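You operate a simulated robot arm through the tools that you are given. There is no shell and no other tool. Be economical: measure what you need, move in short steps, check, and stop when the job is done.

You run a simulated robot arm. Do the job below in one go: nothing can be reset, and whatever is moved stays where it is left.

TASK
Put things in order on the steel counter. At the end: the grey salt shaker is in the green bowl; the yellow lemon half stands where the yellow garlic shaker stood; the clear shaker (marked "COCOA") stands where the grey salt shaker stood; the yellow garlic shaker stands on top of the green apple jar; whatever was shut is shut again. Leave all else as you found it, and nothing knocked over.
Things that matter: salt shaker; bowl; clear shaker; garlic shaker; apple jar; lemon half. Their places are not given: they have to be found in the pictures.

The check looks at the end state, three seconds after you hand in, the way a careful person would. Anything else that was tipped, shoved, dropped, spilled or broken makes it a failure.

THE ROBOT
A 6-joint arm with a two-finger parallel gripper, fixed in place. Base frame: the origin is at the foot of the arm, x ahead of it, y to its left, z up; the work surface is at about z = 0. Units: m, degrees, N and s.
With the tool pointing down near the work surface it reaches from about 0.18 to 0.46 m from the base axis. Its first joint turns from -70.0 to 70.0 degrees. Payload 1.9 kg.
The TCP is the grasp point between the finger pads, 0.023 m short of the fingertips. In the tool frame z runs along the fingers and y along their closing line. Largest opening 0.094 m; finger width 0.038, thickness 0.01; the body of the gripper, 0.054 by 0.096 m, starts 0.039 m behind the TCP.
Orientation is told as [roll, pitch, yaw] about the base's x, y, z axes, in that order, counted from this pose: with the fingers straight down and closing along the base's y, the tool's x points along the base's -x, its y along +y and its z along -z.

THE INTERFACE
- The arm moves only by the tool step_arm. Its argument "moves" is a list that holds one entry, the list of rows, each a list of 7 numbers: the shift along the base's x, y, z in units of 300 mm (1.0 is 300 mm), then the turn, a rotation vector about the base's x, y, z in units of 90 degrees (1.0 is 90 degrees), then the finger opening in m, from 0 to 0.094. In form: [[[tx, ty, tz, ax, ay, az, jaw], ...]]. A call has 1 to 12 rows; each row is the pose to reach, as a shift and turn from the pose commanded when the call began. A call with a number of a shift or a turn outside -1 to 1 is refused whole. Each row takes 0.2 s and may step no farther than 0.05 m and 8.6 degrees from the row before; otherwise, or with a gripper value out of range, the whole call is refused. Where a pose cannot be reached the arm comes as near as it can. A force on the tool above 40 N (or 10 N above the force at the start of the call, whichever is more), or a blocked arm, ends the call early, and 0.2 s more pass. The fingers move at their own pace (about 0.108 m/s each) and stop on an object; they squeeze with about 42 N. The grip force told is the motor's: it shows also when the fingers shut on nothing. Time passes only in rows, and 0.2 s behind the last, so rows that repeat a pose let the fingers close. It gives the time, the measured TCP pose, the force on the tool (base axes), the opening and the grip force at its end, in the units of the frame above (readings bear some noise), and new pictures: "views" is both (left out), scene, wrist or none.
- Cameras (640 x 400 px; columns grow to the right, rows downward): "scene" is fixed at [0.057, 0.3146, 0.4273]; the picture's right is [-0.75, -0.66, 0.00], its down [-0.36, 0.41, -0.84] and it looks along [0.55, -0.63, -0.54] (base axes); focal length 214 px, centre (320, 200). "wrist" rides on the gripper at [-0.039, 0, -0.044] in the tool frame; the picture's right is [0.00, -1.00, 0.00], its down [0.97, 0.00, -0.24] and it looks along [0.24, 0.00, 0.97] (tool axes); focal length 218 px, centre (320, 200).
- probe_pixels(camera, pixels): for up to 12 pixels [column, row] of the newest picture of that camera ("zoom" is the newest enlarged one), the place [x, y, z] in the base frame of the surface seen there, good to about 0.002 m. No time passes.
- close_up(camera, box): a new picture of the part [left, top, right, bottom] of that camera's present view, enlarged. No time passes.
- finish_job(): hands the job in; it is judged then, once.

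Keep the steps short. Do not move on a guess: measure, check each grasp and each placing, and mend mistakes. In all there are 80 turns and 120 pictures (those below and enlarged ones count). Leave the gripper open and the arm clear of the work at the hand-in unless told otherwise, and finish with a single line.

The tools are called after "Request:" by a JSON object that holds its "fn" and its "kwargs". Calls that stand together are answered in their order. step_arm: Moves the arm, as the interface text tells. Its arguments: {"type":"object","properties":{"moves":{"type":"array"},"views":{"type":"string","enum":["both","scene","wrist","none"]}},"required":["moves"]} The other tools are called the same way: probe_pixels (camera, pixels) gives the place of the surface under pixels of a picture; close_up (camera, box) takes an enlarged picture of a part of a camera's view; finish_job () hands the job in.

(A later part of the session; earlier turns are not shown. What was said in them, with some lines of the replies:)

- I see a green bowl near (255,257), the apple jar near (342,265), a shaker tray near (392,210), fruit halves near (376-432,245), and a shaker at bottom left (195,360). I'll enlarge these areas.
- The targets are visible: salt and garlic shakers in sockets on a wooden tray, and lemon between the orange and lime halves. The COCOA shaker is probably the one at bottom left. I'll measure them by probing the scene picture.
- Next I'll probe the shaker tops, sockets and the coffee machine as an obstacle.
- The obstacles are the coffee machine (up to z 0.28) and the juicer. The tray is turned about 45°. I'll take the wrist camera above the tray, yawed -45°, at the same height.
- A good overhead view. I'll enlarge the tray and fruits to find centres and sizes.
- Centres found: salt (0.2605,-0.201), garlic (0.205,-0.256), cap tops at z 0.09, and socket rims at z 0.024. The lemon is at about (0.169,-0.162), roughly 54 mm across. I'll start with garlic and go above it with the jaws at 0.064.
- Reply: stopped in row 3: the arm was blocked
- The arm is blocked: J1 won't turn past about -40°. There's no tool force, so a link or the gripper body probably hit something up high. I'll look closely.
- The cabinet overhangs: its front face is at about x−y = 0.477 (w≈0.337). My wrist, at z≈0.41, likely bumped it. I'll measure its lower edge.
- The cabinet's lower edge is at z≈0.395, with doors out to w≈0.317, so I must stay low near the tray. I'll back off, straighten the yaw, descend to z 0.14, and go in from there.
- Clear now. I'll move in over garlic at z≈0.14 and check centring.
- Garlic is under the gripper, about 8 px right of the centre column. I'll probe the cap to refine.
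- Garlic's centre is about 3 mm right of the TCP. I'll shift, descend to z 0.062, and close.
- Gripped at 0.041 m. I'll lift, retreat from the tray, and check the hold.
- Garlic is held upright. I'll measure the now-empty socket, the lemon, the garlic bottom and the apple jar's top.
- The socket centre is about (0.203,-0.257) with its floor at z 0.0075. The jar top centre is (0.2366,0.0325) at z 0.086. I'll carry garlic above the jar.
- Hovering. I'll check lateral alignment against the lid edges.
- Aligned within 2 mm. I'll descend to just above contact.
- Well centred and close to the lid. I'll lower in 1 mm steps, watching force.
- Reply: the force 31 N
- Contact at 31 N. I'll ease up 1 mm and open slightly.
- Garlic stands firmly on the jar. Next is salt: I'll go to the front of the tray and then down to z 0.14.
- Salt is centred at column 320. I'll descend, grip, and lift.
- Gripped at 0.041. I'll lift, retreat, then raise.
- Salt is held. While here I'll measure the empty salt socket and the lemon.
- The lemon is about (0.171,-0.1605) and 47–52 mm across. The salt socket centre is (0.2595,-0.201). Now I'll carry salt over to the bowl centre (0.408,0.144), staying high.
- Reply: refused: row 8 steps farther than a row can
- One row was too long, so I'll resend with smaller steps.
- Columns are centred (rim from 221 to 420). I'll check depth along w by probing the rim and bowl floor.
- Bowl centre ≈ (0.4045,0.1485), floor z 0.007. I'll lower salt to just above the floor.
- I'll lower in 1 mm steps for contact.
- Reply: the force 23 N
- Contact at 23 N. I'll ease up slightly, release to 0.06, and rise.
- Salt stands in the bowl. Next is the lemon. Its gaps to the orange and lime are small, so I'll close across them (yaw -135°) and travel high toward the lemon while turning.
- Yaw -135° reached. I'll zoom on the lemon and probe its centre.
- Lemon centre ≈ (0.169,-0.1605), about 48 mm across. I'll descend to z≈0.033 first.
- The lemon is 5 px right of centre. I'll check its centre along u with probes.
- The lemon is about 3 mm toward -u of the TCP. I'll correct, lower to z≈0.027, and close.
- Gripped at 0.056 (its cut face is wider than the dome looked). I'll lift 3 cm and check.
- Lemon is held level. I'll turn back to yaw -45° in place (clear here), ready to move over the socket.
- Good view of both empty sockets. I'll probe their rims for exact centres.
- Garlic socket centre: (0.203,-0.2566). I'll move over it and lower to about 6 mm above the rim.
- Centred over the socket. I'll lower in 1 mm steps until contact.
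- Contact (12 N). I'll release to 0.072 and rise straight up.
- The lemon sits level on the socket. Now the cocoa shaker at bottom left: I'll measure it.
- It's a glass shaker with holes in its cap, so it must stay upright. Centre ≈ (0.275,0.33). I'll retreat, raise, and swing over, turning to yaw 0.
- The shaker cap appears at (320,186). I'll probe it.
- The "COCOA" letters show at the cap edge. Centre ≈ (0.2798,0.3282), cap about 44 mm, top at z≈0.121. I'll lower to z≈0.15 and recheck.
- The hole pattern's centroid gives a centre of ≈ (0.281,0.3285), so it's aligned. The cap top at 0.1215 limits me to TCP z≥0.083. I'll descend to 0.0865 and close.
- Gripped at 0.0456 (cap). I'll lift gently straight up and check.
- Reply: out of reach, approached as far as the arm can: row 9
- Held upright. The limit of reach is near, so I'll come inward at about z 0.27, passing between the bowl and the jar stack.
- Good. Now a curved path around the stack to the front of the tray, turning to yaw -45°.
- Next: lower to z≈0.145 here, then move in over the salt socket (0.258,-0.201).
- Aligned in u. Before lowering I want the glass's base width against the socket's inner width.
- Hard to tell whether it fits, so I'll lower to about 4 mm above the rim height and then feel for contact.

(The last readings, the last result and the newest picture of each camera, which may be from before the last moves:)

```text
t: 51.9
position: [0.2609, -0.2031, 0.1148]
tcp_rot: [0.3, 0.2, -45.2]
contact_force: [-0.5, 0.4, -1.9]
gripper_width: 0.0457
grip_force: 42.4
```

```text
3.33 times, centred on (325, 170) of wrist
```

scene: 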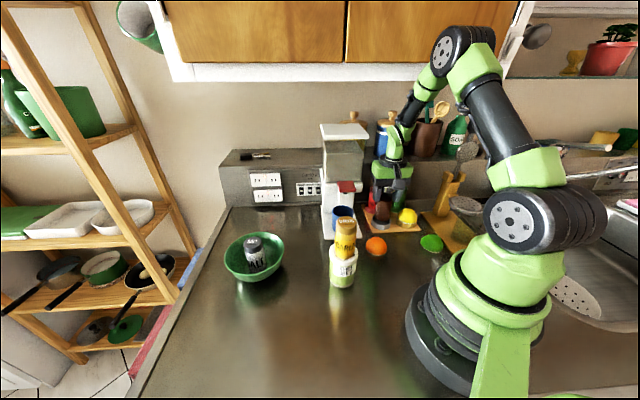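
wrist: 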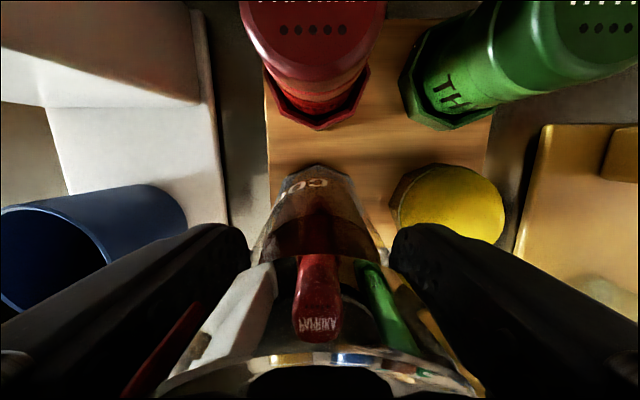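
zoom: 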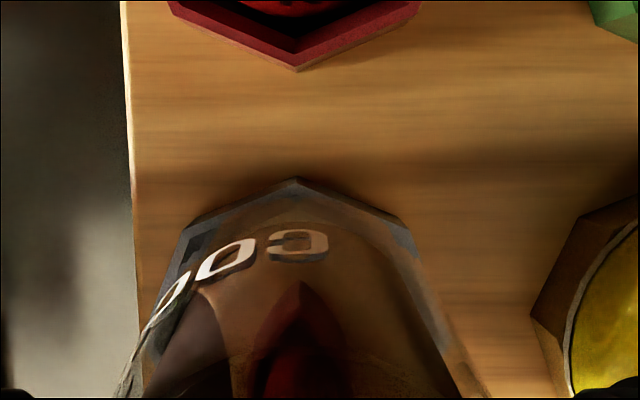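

The shaker looks 2–3 mm too far toward the wall and about 1 mm right (the measured pose agrees). I'll correct and look again.

Request:
{"fn": "step_arm", "kwargs": {"moves": [[[-0.0035, 0.0083, 0, 0, 0, 0, 0.035], [-0.0035, 0.0083, -0.008, 0, 0, 0, 0.035], [-0.0035, 0.0083, -0.008, 0, 0, 0, 0.035]]], "views": "both"}}

Request:
{"fn": "close_up", "kwargs": {"camera": "scene", "box": [370, 200, 402, 232]}}

Request:
{"fn": "close_up", "kwargs": {"camera": "wrist", "box": [260, 140, 380, 220]}}

```text
t: 52.7
position: [0.2579, -0.1991, 0.1115]
tcp_rot: [0.2, 0.2, -45.1]
contact_force: [-0.2, -0.2, -1.3]
gripper_width: 0.0455
grip_force: 42.2
```

scene: 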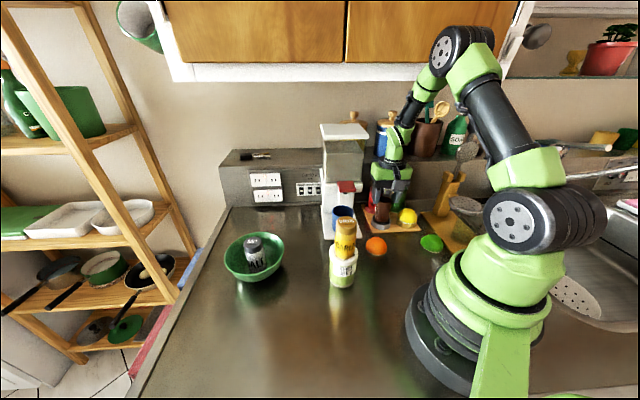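
wrist: 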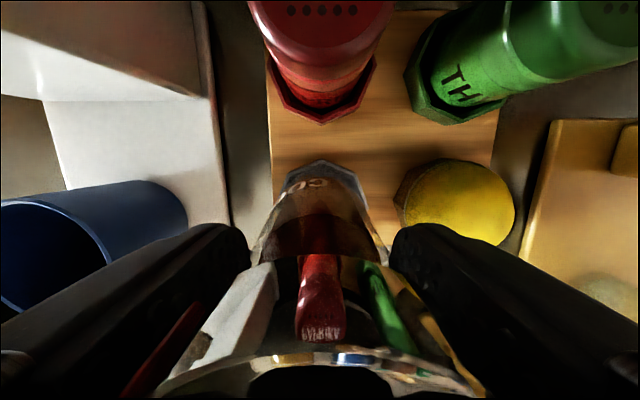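

```text
12.50 times, centred on (386, 216) of scene
```

zoom: 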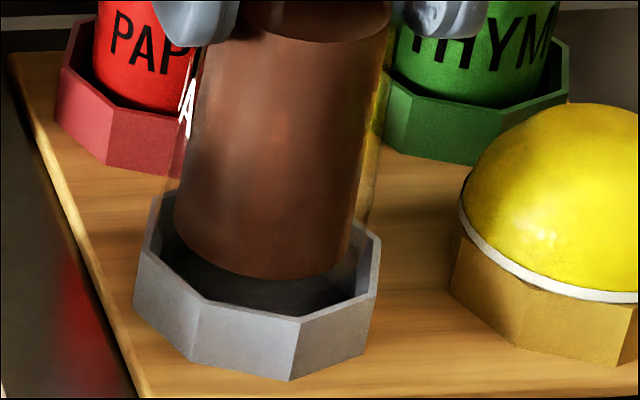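

```text
5.00 times, centred on (320, 180) of wrist
```

zoom: 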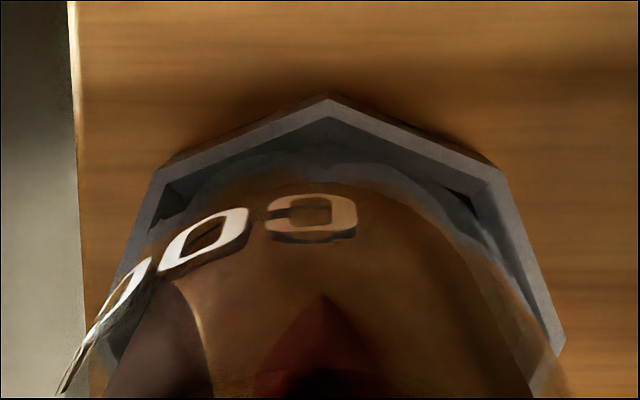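

Now the socket's inner edge is visible all round the back of the glass. I'll shift 1 mm back toward the wall and lower carefully, feeling for contact.

Request:
{"fn": "step_arm", "kwargs": {"moves": [[[0.0025, -0.0025, 0, 0, 0, 0, 0.035], [0.0025, -0.0025, -0.005, 0, 0, 0, 0.035], [0.0025, -0.0025, -0.01, 0, 0, 0, 0.035], [0.0025, -0.0025, -0.0133, 0, 0, 0, 0.035]]], "views": "none"}}

```text
t: 53.7
position: [0.2595, -0.2006, 0.108]
tcp_rot: [0.3, 0.3, -45.2]
contact_force: [-1.8, 0.8, 2.3]
gripper_width: 0.0456
grip_force: 42.2
```

Request:
{"fn": "step_arm", "kwargs": {"moves": [[[0, 0, -0.0033, 0, 0, 0, 0.035], [0, 0, -0.0067, 0, 0, 0, 0.035]]], "views": "wrist"}}

Request:
{"fn": "close_up", "kwargs": {"camera": "wrist", "box": [260, 140, 380, 220]}}

Request:
{"fn": "close_up", "kwargs": {"camera": "scene", "box": [370, 200, 402, 232]}}

```text
t: 54.3
position: [0.26, -0.2007, 0.1072]
tcp_rot: [0.3, 0.2, -45.2]
contact_force: [-7.4, 5.7, 25.4]
gripper_width: 0.0456
grip_force: 41.8
```

wrist: 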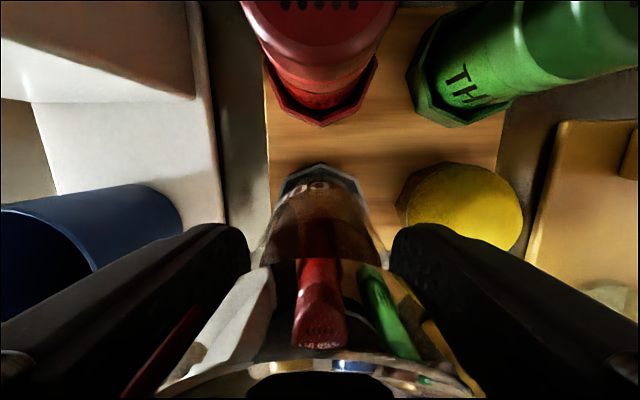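

```text
5.00 times, centred on (320, 180) of wrist
```

zoom: 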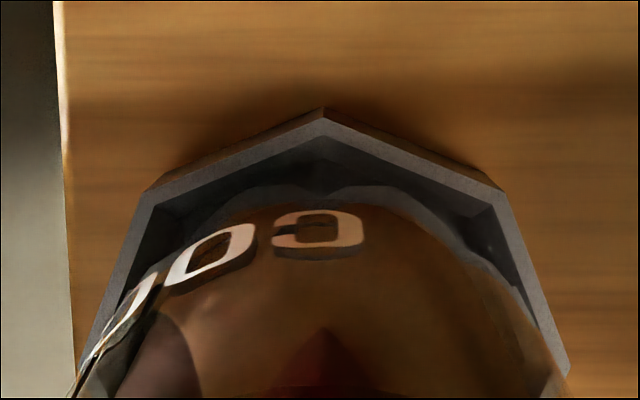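

```text
12.50 times, centred on (386, 216) of scene
```

zoom: 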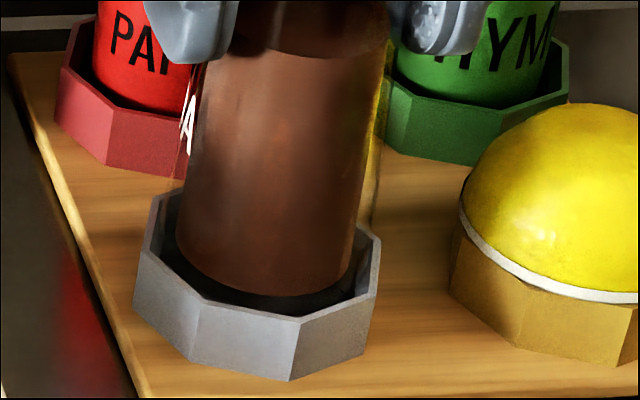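

Contact at 25 N with the base about 3 mm below rim level, so the base has begun to enter but catches on an edge. The wrist view shows more gap at the back. I'll lift 2 mm, shift 1.5 mm toward the wall, and try again.

Request:
{"fn": "step_arm", "kwargs": {"moves": [[[0, 0, 0.008, 0, 0, 0, 0.035], [0.0045, -0.0025, 0.008, 0, 0, 0, 0.035], [0.0045, -0.0025, 0, 0, 0, 0, 0.035], [0.0045, -0.0025, -0.005, 0, 0, 0, 0.035], [0.0045, -0.0025, -0.01, 0, 0, 0, 0.035]]], "views": "none"}}

```text
t: 55.5
position: [0.2643, -0.2012, 0.1041]
tcp_rot: [0.3, -0.2, -45.1]
contact_force: [-2.9, -1.5, 5.4]
gripper_width: 0.0457
grip_force: 41.8
stopped in row 5: the force on the tool passed its limit (the readings are from after the stop); the commanded pose is now the measured one
```

Request:
{"fn": "step_arm", "kwargs": {"moves": [[[0, 0, 0, 0, 0, 0, 0.035]]], "views": "both"}}

Request:
{"fn": "close_up", "kwargs": {"camera": "wrist", "box": [260, 140, 380, 220]}}

Request:
{"fn": "close_up", "kwargs": {"camera": "scene", "box": [366, 180, 406, 232]}}

```text
t: 55.9
position: [0.2636, -0.2022, 0.1047]
tcp_rot: [0.3, -0.3, -45.1]
contact_force: [-4.9, -1.4, 8.2]
gripper_width: 0.0455
grip_force: 42.2
```

scene: 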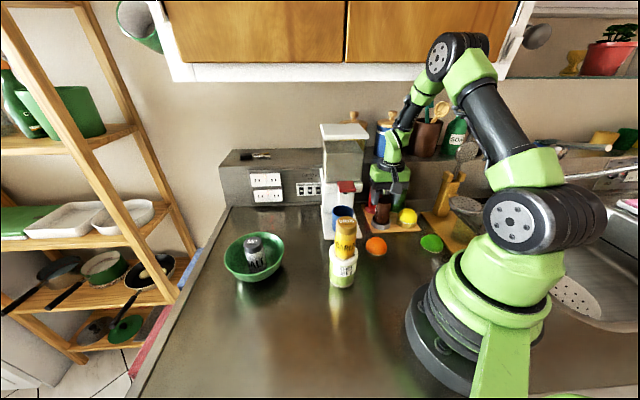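
wrist: 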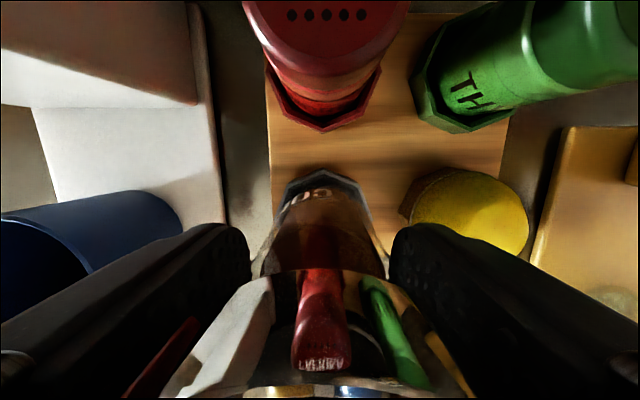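

```text
5.00 times, centred on (320, 180) of wrist
```

zoom: 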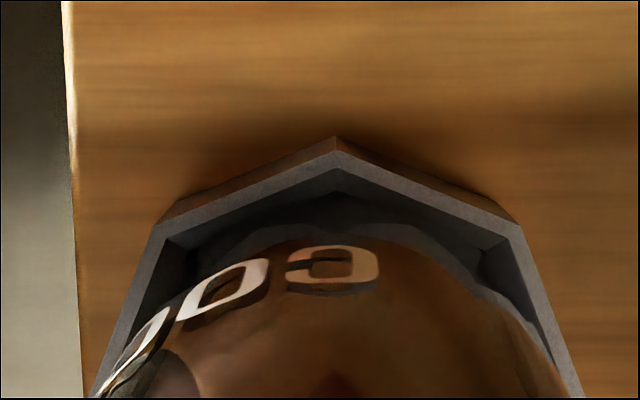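

```text
7.69 times, centred on (386, 206) of scene
```

zoom: 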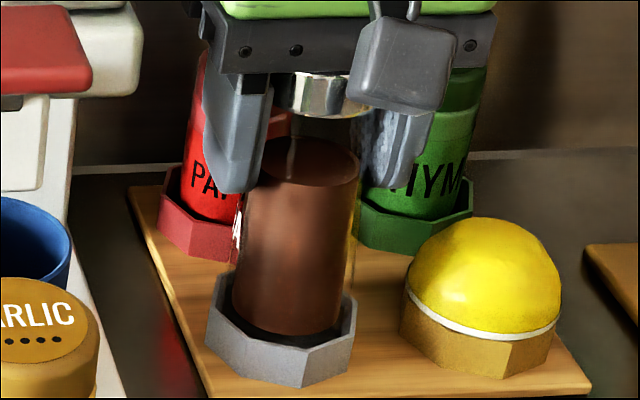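

The base is deeper now (about 6 mm into the socket), but the gripper sits ~3–4 mm off in +x, maybe tilting the shaker a little. I'll ease back over the socket centre at the same height.

Request:
{"fn": "step_arm", "kwargs": {"moves": [[[-0.005, 0.001, 0, 0, 0, 0, 0.035], [-0.01, 0.002, 0, 0, 0, 0, 0.035], [-0.013, 0.003, 0, 0, 0, 0, 0.035], [-0.013, 0.003, -0.005, 0, 0, 0, 0.035]]], "views": "none"}}

```text
t: 56.9
position: [0.2618, -0.2015, 0.1046]
tcp_rot: [0.2, -0.6, -45.1]
contact_force: [10.9, -6.4, 27.7]
gripper_width: 0.0458
grip_force: 42.1
```

The socket now pushes back toward the wall (+12 N), so the true centre lies about 1.5 mm that way. I'll shift back, straighten the small pitch error, and press down gently.

Request:
{"fn": "step_arm", "kwargs": {"moves": [[[-0.005, 0.0, 0.006, 0.003, 0.003, 0, 0.035], [0.004, -0.0045, 0.006, 0.003, 0.003, 0, 0.035], [0.004, -0.0045, 0, 0.003, 0.003, 0, 0.035]]], "views": "none"}}

```text
t: 57.7
position: [0.2614, -0.2004, 0.103]
tcp_rot: [0.4, 0.5, -45.1]
contact_force: [-11.6, 3.6, 33.7]
gripper_width: 0.0458
grip_force: 41.4
```

Request:
{"fn": "step_arm", "kwargs": {"moves": [[[0, 0, 0.004, 0, 0, 0, 0.035]]], "views": "both"}}

Request:
{"fn": "close_up", "kwargs": {"camera": "scene", "box": [366, 180, 406, 232]}}

Request:
{"fn": "close_up", "kwargs": {"camera": "wrist", "box": [260, 140, 380, 220]}}

```text
t: 58.1
position: [0.2603, -0.2002, 0.1033]
tcp_rot: [0.3, 0.4, -45.2]
contact_force: [-9.7, 3.9, 12.4]
gripper_width: 0.0458
grip_force: 42.5
```

scene: 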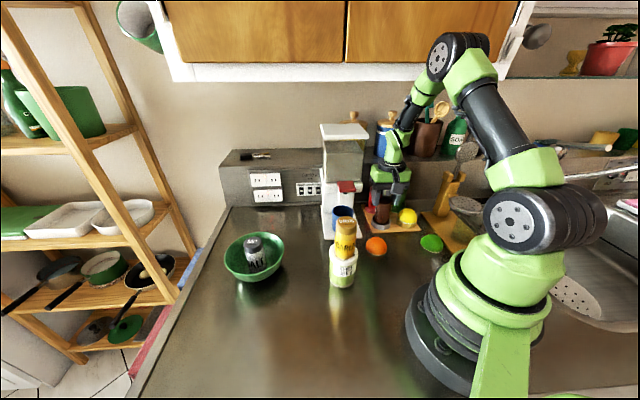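
wrist: 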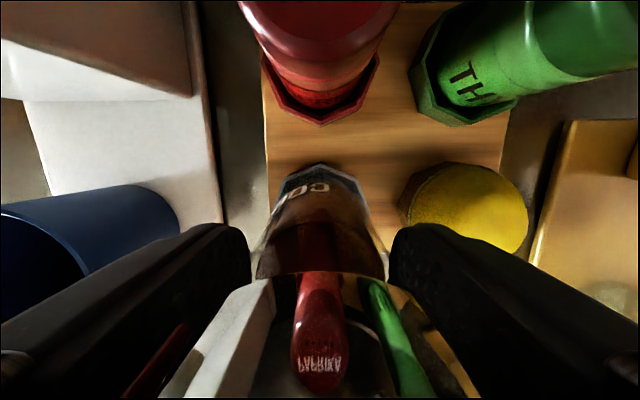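

```text
7.69 times, centred on (386, 206) of scene
```

zoom: 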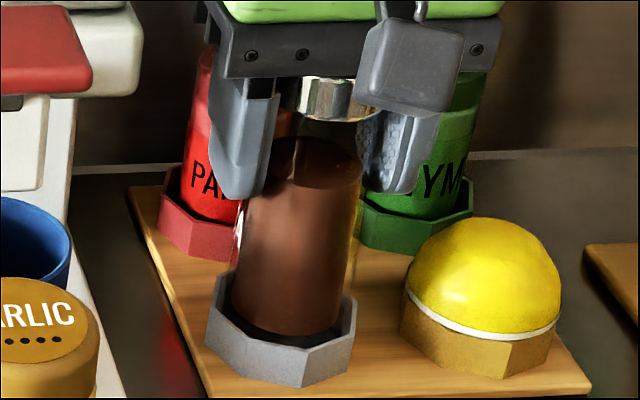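

```text
5.00 times, centred on (320, 180) of wrist
```

zoom: 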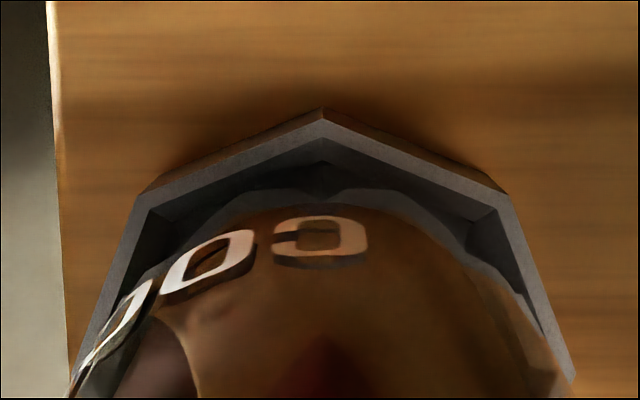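

The shaker's base hasn't moved since first contact (scene row ≈223.7). It slid up a few mm in the grip instead. I'll lift clear by 10 mm and re-measure alignment and tilt.

Request:
{"fn": "step_arm", "kwargs": {"moves": [[[0, 0, 0.015, 0, 0, 0, 0.035], [0, 0, 0.035, 0, 0, 0, 0.035], [0, 0, 0.035, 0, 0, 0, 0.035]]], "views": "both"}}

Request:
{"fn": "close_up", "kwargs": {"camera": "scene", "box": [366, 180, 406, 232]}}

Request:
{"fn": "close_up", "kwargs": {"camera": "wrist", "box": [260, 140, 380, 220]}}

```text
t: 58.9
position: [0.2617, -0.2023, 0.1153]
tcp_rot: [0.4, 0.1, -45.1]
contact_force: [0.0, -0.3, -1.1]
gripper_width: 0.0457
grip_force: 41.9
```

scene: 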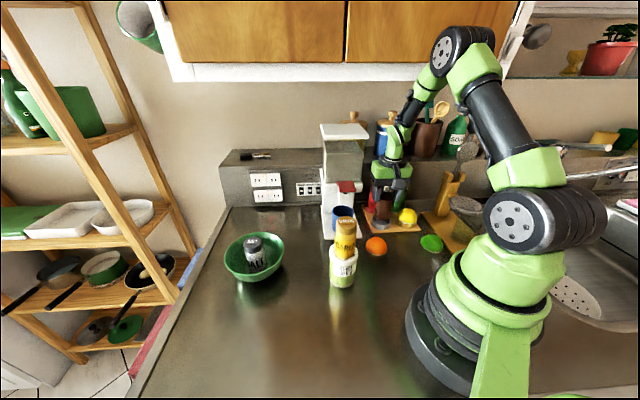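
wrist: 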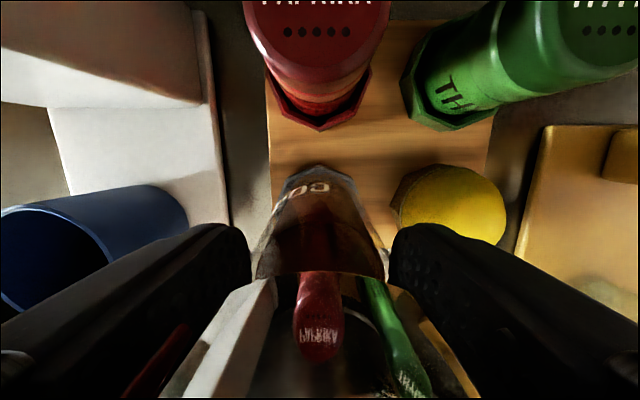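

```text
7.69 times, centred on (386, 206) of scene
```

zoom: 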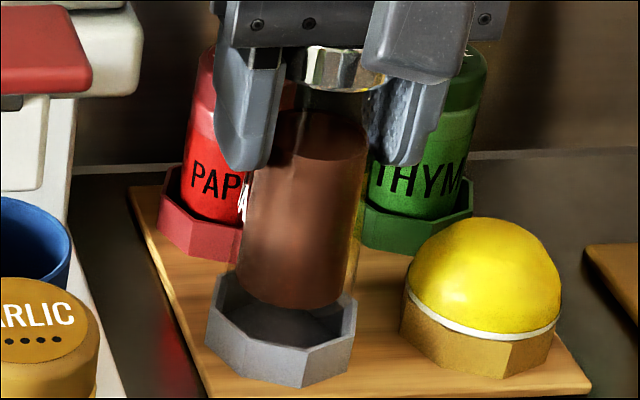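

```text
5.00 times, centred on (320, 180) of wrist
```

zoom: 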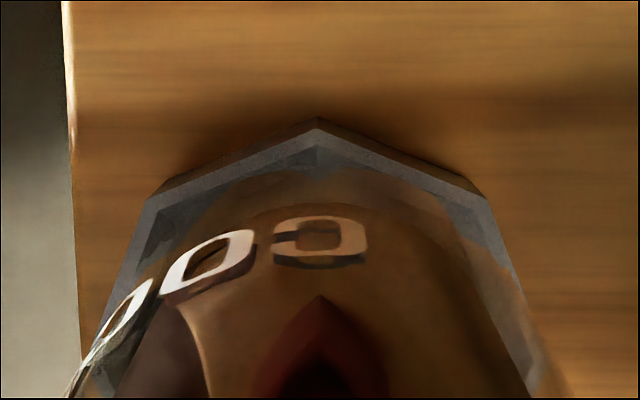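

Now the glass base and socket look concentric in the wrist view (both about 1.5 mm beyond the TCP, columns agree). I'll lower straight down in small steps.

Request:
{"fn": "step_arm", "kwargs": {"moves": [[[0, 0, -0.015, 0, 0, 0, 0.035], [0, 0, -0.027, 0, 0, 0, 0.035], [0, 0, -0.03, 0, 0, 0, 0.035], [0, 0, -0.034, 0, 0, 0, 0.035], [0, 0, -0.038, 0, 0, 0, 0.035], [0, 0, -0.042, 0, 0, 0, 0.035]]], "views": "none"}}

```text
t: 60.3
position: [0.2597, -0.2028, 0.104]
tcp_rot: [0.4, 0.2, -45.2]
contact_force: [-1.3, 1.8, 5.2]
gripper_width: 0.0457
grip_force: 41.7
stopped in row 6: the force on the tool passed its limit (the readings are from after the stop); the commanded pose is now the measured one
```

Firm stop at the same height, so it may simply rest on the rim (glass wider than the hole), as the lemon does. I'll look closely before releasing.

Request:
{"fn": "step_arm", "kwargs": {"moves": [[[0, 0, 0, 0, 0, 0, 0.035]]], "views": "both"}}

Request:
{"fn": "close_up", "kwargs": {"camera": "scene", "box": [372, 208, 396, 232]}}

Request:
{"fn": "probe_pixels", "kwargs": {"camera": "zoom", "pixels": [[230, 200], [200, 230], [250, 240], [300, 230], [250, 200], [180, 190], [250, 262], [250, 275], [320, 200], [150, 200]]}}

Request:
{"fn": "close_up", "kwargs": {"camera": "wrist", "box": [260, 140, 380, 220]}}

```text
t: 60.7
position: [0.2596, -0.201, 0.1026]
tcp_rot: [0.2, 0.2, -45.2]
contact_force: [-1.3, 1.8, 9.3]
gripper_width: 0.0456
grip_force: 41.9
```

scene: 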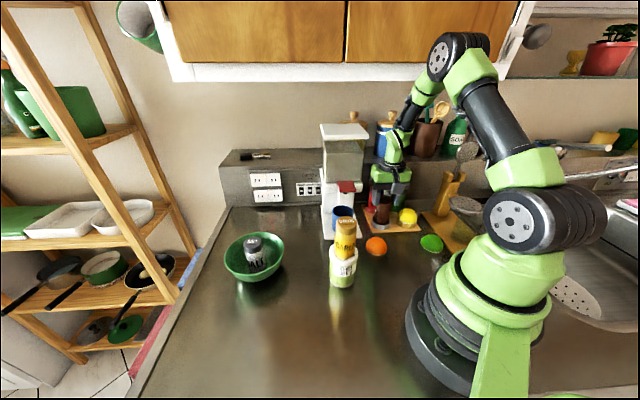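
wrist: 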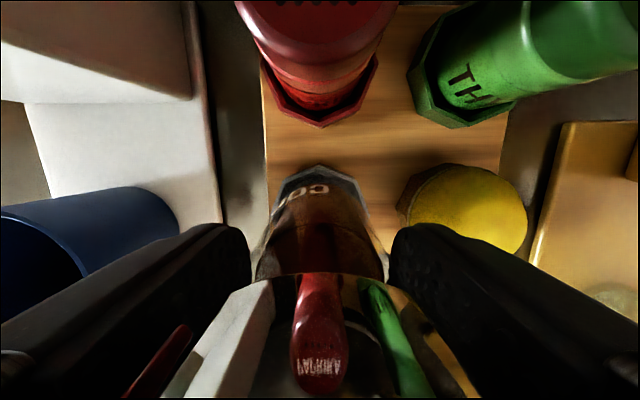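

```text
16.00 times, centred on (384, 220) of scene
```

zoom: 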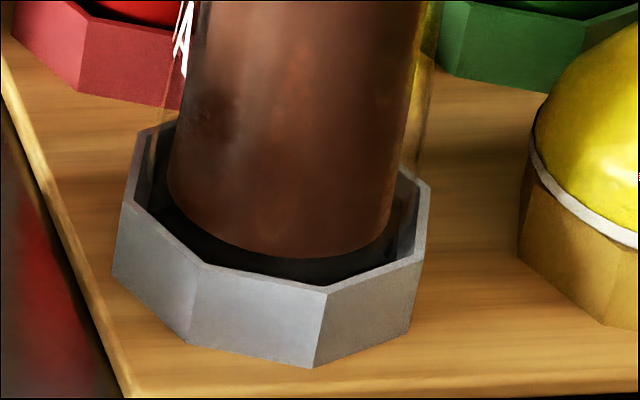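

```text
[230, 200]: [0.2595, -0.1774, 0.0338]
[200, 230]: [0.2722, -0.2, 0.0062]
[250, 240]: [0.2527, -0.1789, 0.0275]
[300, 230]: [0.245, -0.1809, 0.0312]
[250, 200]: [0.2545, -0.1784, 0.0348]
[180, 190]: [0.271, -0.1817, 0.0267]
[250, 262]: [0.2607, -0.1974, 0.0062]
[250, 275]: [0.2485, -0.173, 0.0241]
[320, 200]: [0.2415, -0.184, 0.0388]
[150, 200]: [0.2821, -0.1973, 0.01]
```

```text
5.00 times, centred on (320, 180) of wrist
```

zoom: 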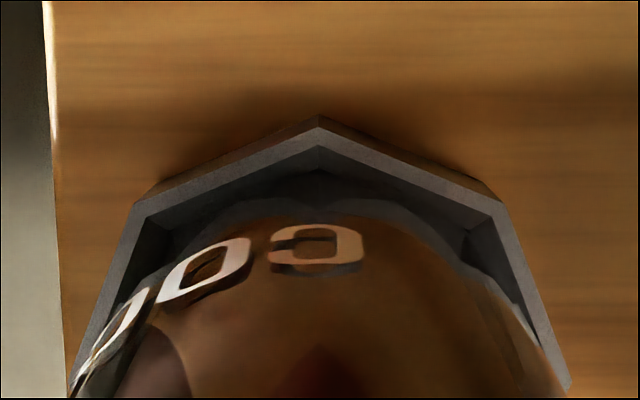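

Working it out: the shaker slid up about 3 mm in the grip, so its base is now about 4–5 mm below the rim, centred in the (tapered) socket, upright, with only 9 N of force. It's seated as deep as it goes. I'll release carefully without rising yet.

Request:
{"fn": "step_arm", "kwargs": {"moves": [[[0, 0, 0.002, 0, 0, 0, 0.035], [0, 0, 0.002, 0, 0, 0, 0.048], [0, 0, 0.002, 0, 0, 0, 0.054], [0, 0, 0.002, 0, 0, 0, 0.06], [0, 0, 0.002, 0, 0, 0, 0.06]]], "views": "both"}}

Request:
{"fn": "close_up", "kwargs": {"camera": "scene", "box": [366, 180, 406, 232]}}

```text
t: 61.9
position: [0.2606, -0.2022, 0.104]
tcp_rot: [0.3, 0.1, -45.2]
contact_force: [-0.2, 0.2, -0.5]
gripper_width: 0.06
grip_force: 0.1
```

scene: 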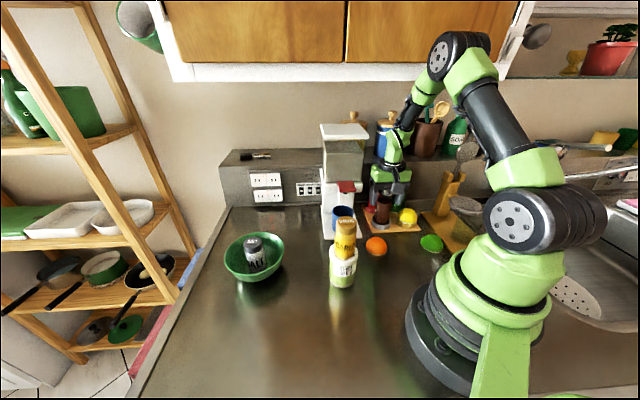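
wrist: 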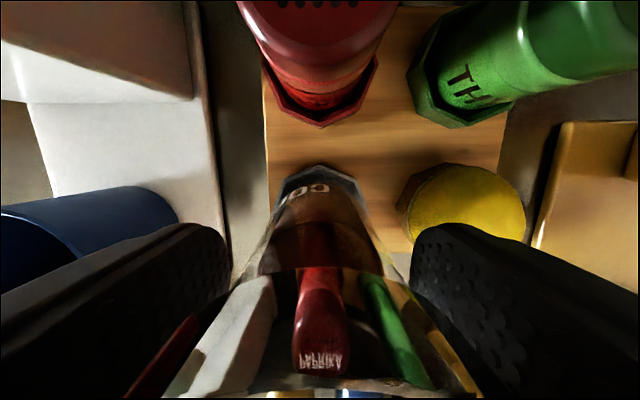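

```text
7.69 times, centred on (386, 206) of scene
```

zoom: 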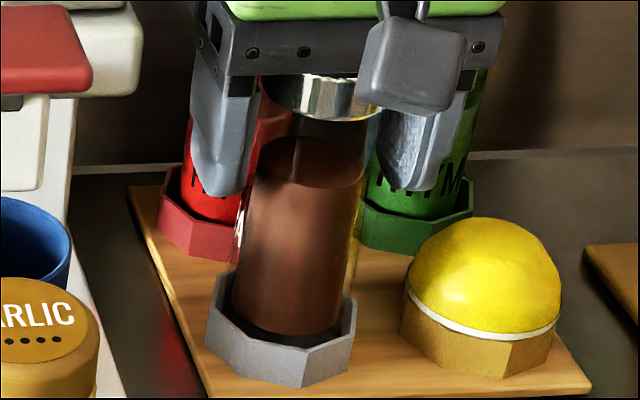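

The shaker stays upright after release. I'll rise to about z 0.148, open wider, and retreat from the tray.

Request:
{"fn": "step_arm", "kwargs": {"moves": [[[0, 0, 0.03, 0, 0, 0, 0.06], [0, 0, 0.08, 0, 0, 0, 0.06], [0, 0, 0.14, 0, 0, 0, 0.07], [-0.03, 0.03, 0.145, 0, 0, 0, 0.075], [-0.1, 0.1, 0.15, 0, 0, 0, 0.075], [-0.18, 0.18, 0.15, 0, 0, 0, 0.075], [-0.25, 0.25, 0.2, 0, 0, 0, 0.08], [-0.25, 0.25, 0.35, 0, 0, 0, 0.09], [-0.25, 0.25, 0.48, 0, 0, 0, 0.09]]], "views": "both"}}

Request:
{"fn": "close_up", "kwargs": {"camera": "scene", "box": [340, 160, 460, 260]}}

Request:
{"fn": "close_up", "kwargs": {"camera": "wrist", "box": [260, 0, 440, 120]}}

```text
t: 63.9
position: [0.1855, -0.1256, 0.2465]
tcp_rot: [0.3, 0.1, -45.1]
contact_force: [-0.1, 0.1, 1.1]
gripper_width: 0.0896
grip_force: 0.0
```

scene: 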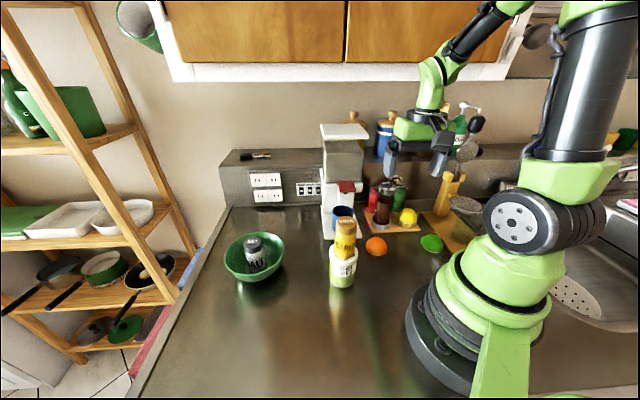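
wrist: 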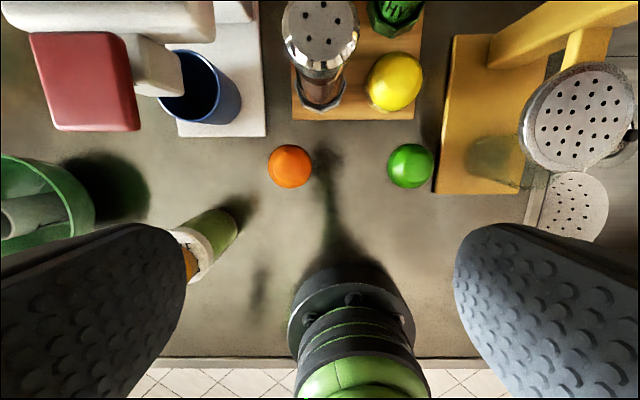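

```text
4.00 times, centred on (400, 210) of scene
```

zoom: 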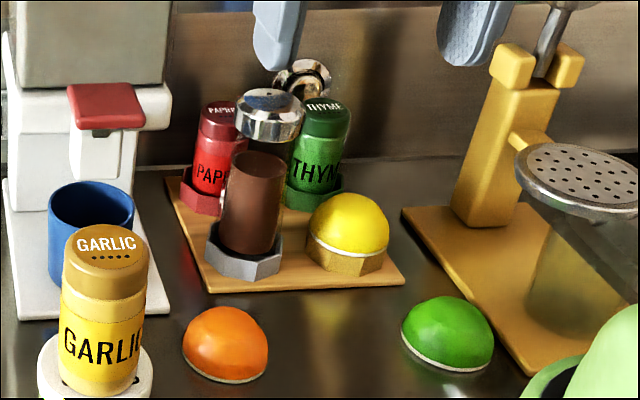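

```text
3.33 times, centred on (350, 60) of wrist
```

zoom: 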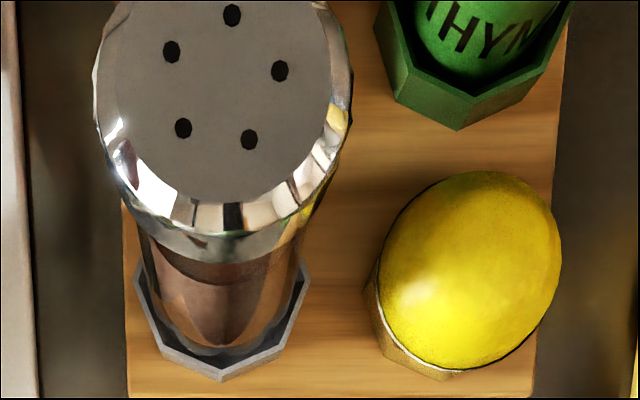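

Everything stands. I'll check the cocoa shaker's uprightness by probing its cap top, plus the lemon.

Request:
{"fn": "probe_pixels", "kwargs": {"camera": "zoom", "pixels": [[130, 60], [310, 60], [220, 180], [220, 20], [220, 90], [200, 345], [145, 280], [300, 280], [460, 280]]}}

Request:
{"fn": "close_up", "kwargs": {"camera": "scene", "box": [364, 176, 412, 236]}}

```text
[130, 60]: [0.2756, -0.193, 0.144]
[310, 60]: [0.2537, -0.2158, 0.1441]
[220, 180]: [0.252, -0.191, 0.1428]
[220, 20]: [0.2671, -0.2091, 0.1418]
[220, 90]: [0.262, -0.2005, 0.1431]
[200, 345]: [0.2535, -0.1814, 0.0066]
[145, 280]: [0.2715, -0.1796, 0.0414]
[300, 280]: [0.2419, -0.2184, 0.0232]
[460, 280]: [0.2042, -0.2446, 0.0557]
```

```text
6.67 times, centred on (388, 206) of scene
```

zoom: 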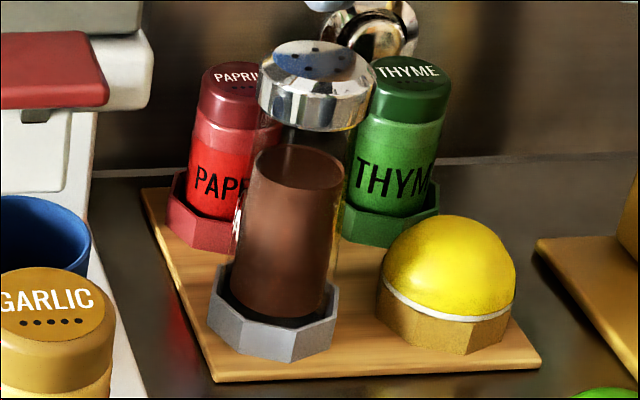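

The cap top is level (z 0.142–0.144) and centred over the salt socket. The lemon, garlic and salt are all in place, the gripper is open and the arm is clear. Handing in.

Request:
{"fn": "finish_job", "kwargs": {}}

```text
The job is handed in.
```

Salt is in the bowl, garlic is on the apple jar, and the lemon rests on the rim of garlic's old holder; the COCOA shaker stands upright in salt's old holder but sits about 1.5 cm above its floor because it would go no deeper; I opened nothing and saw nothing knocked over.
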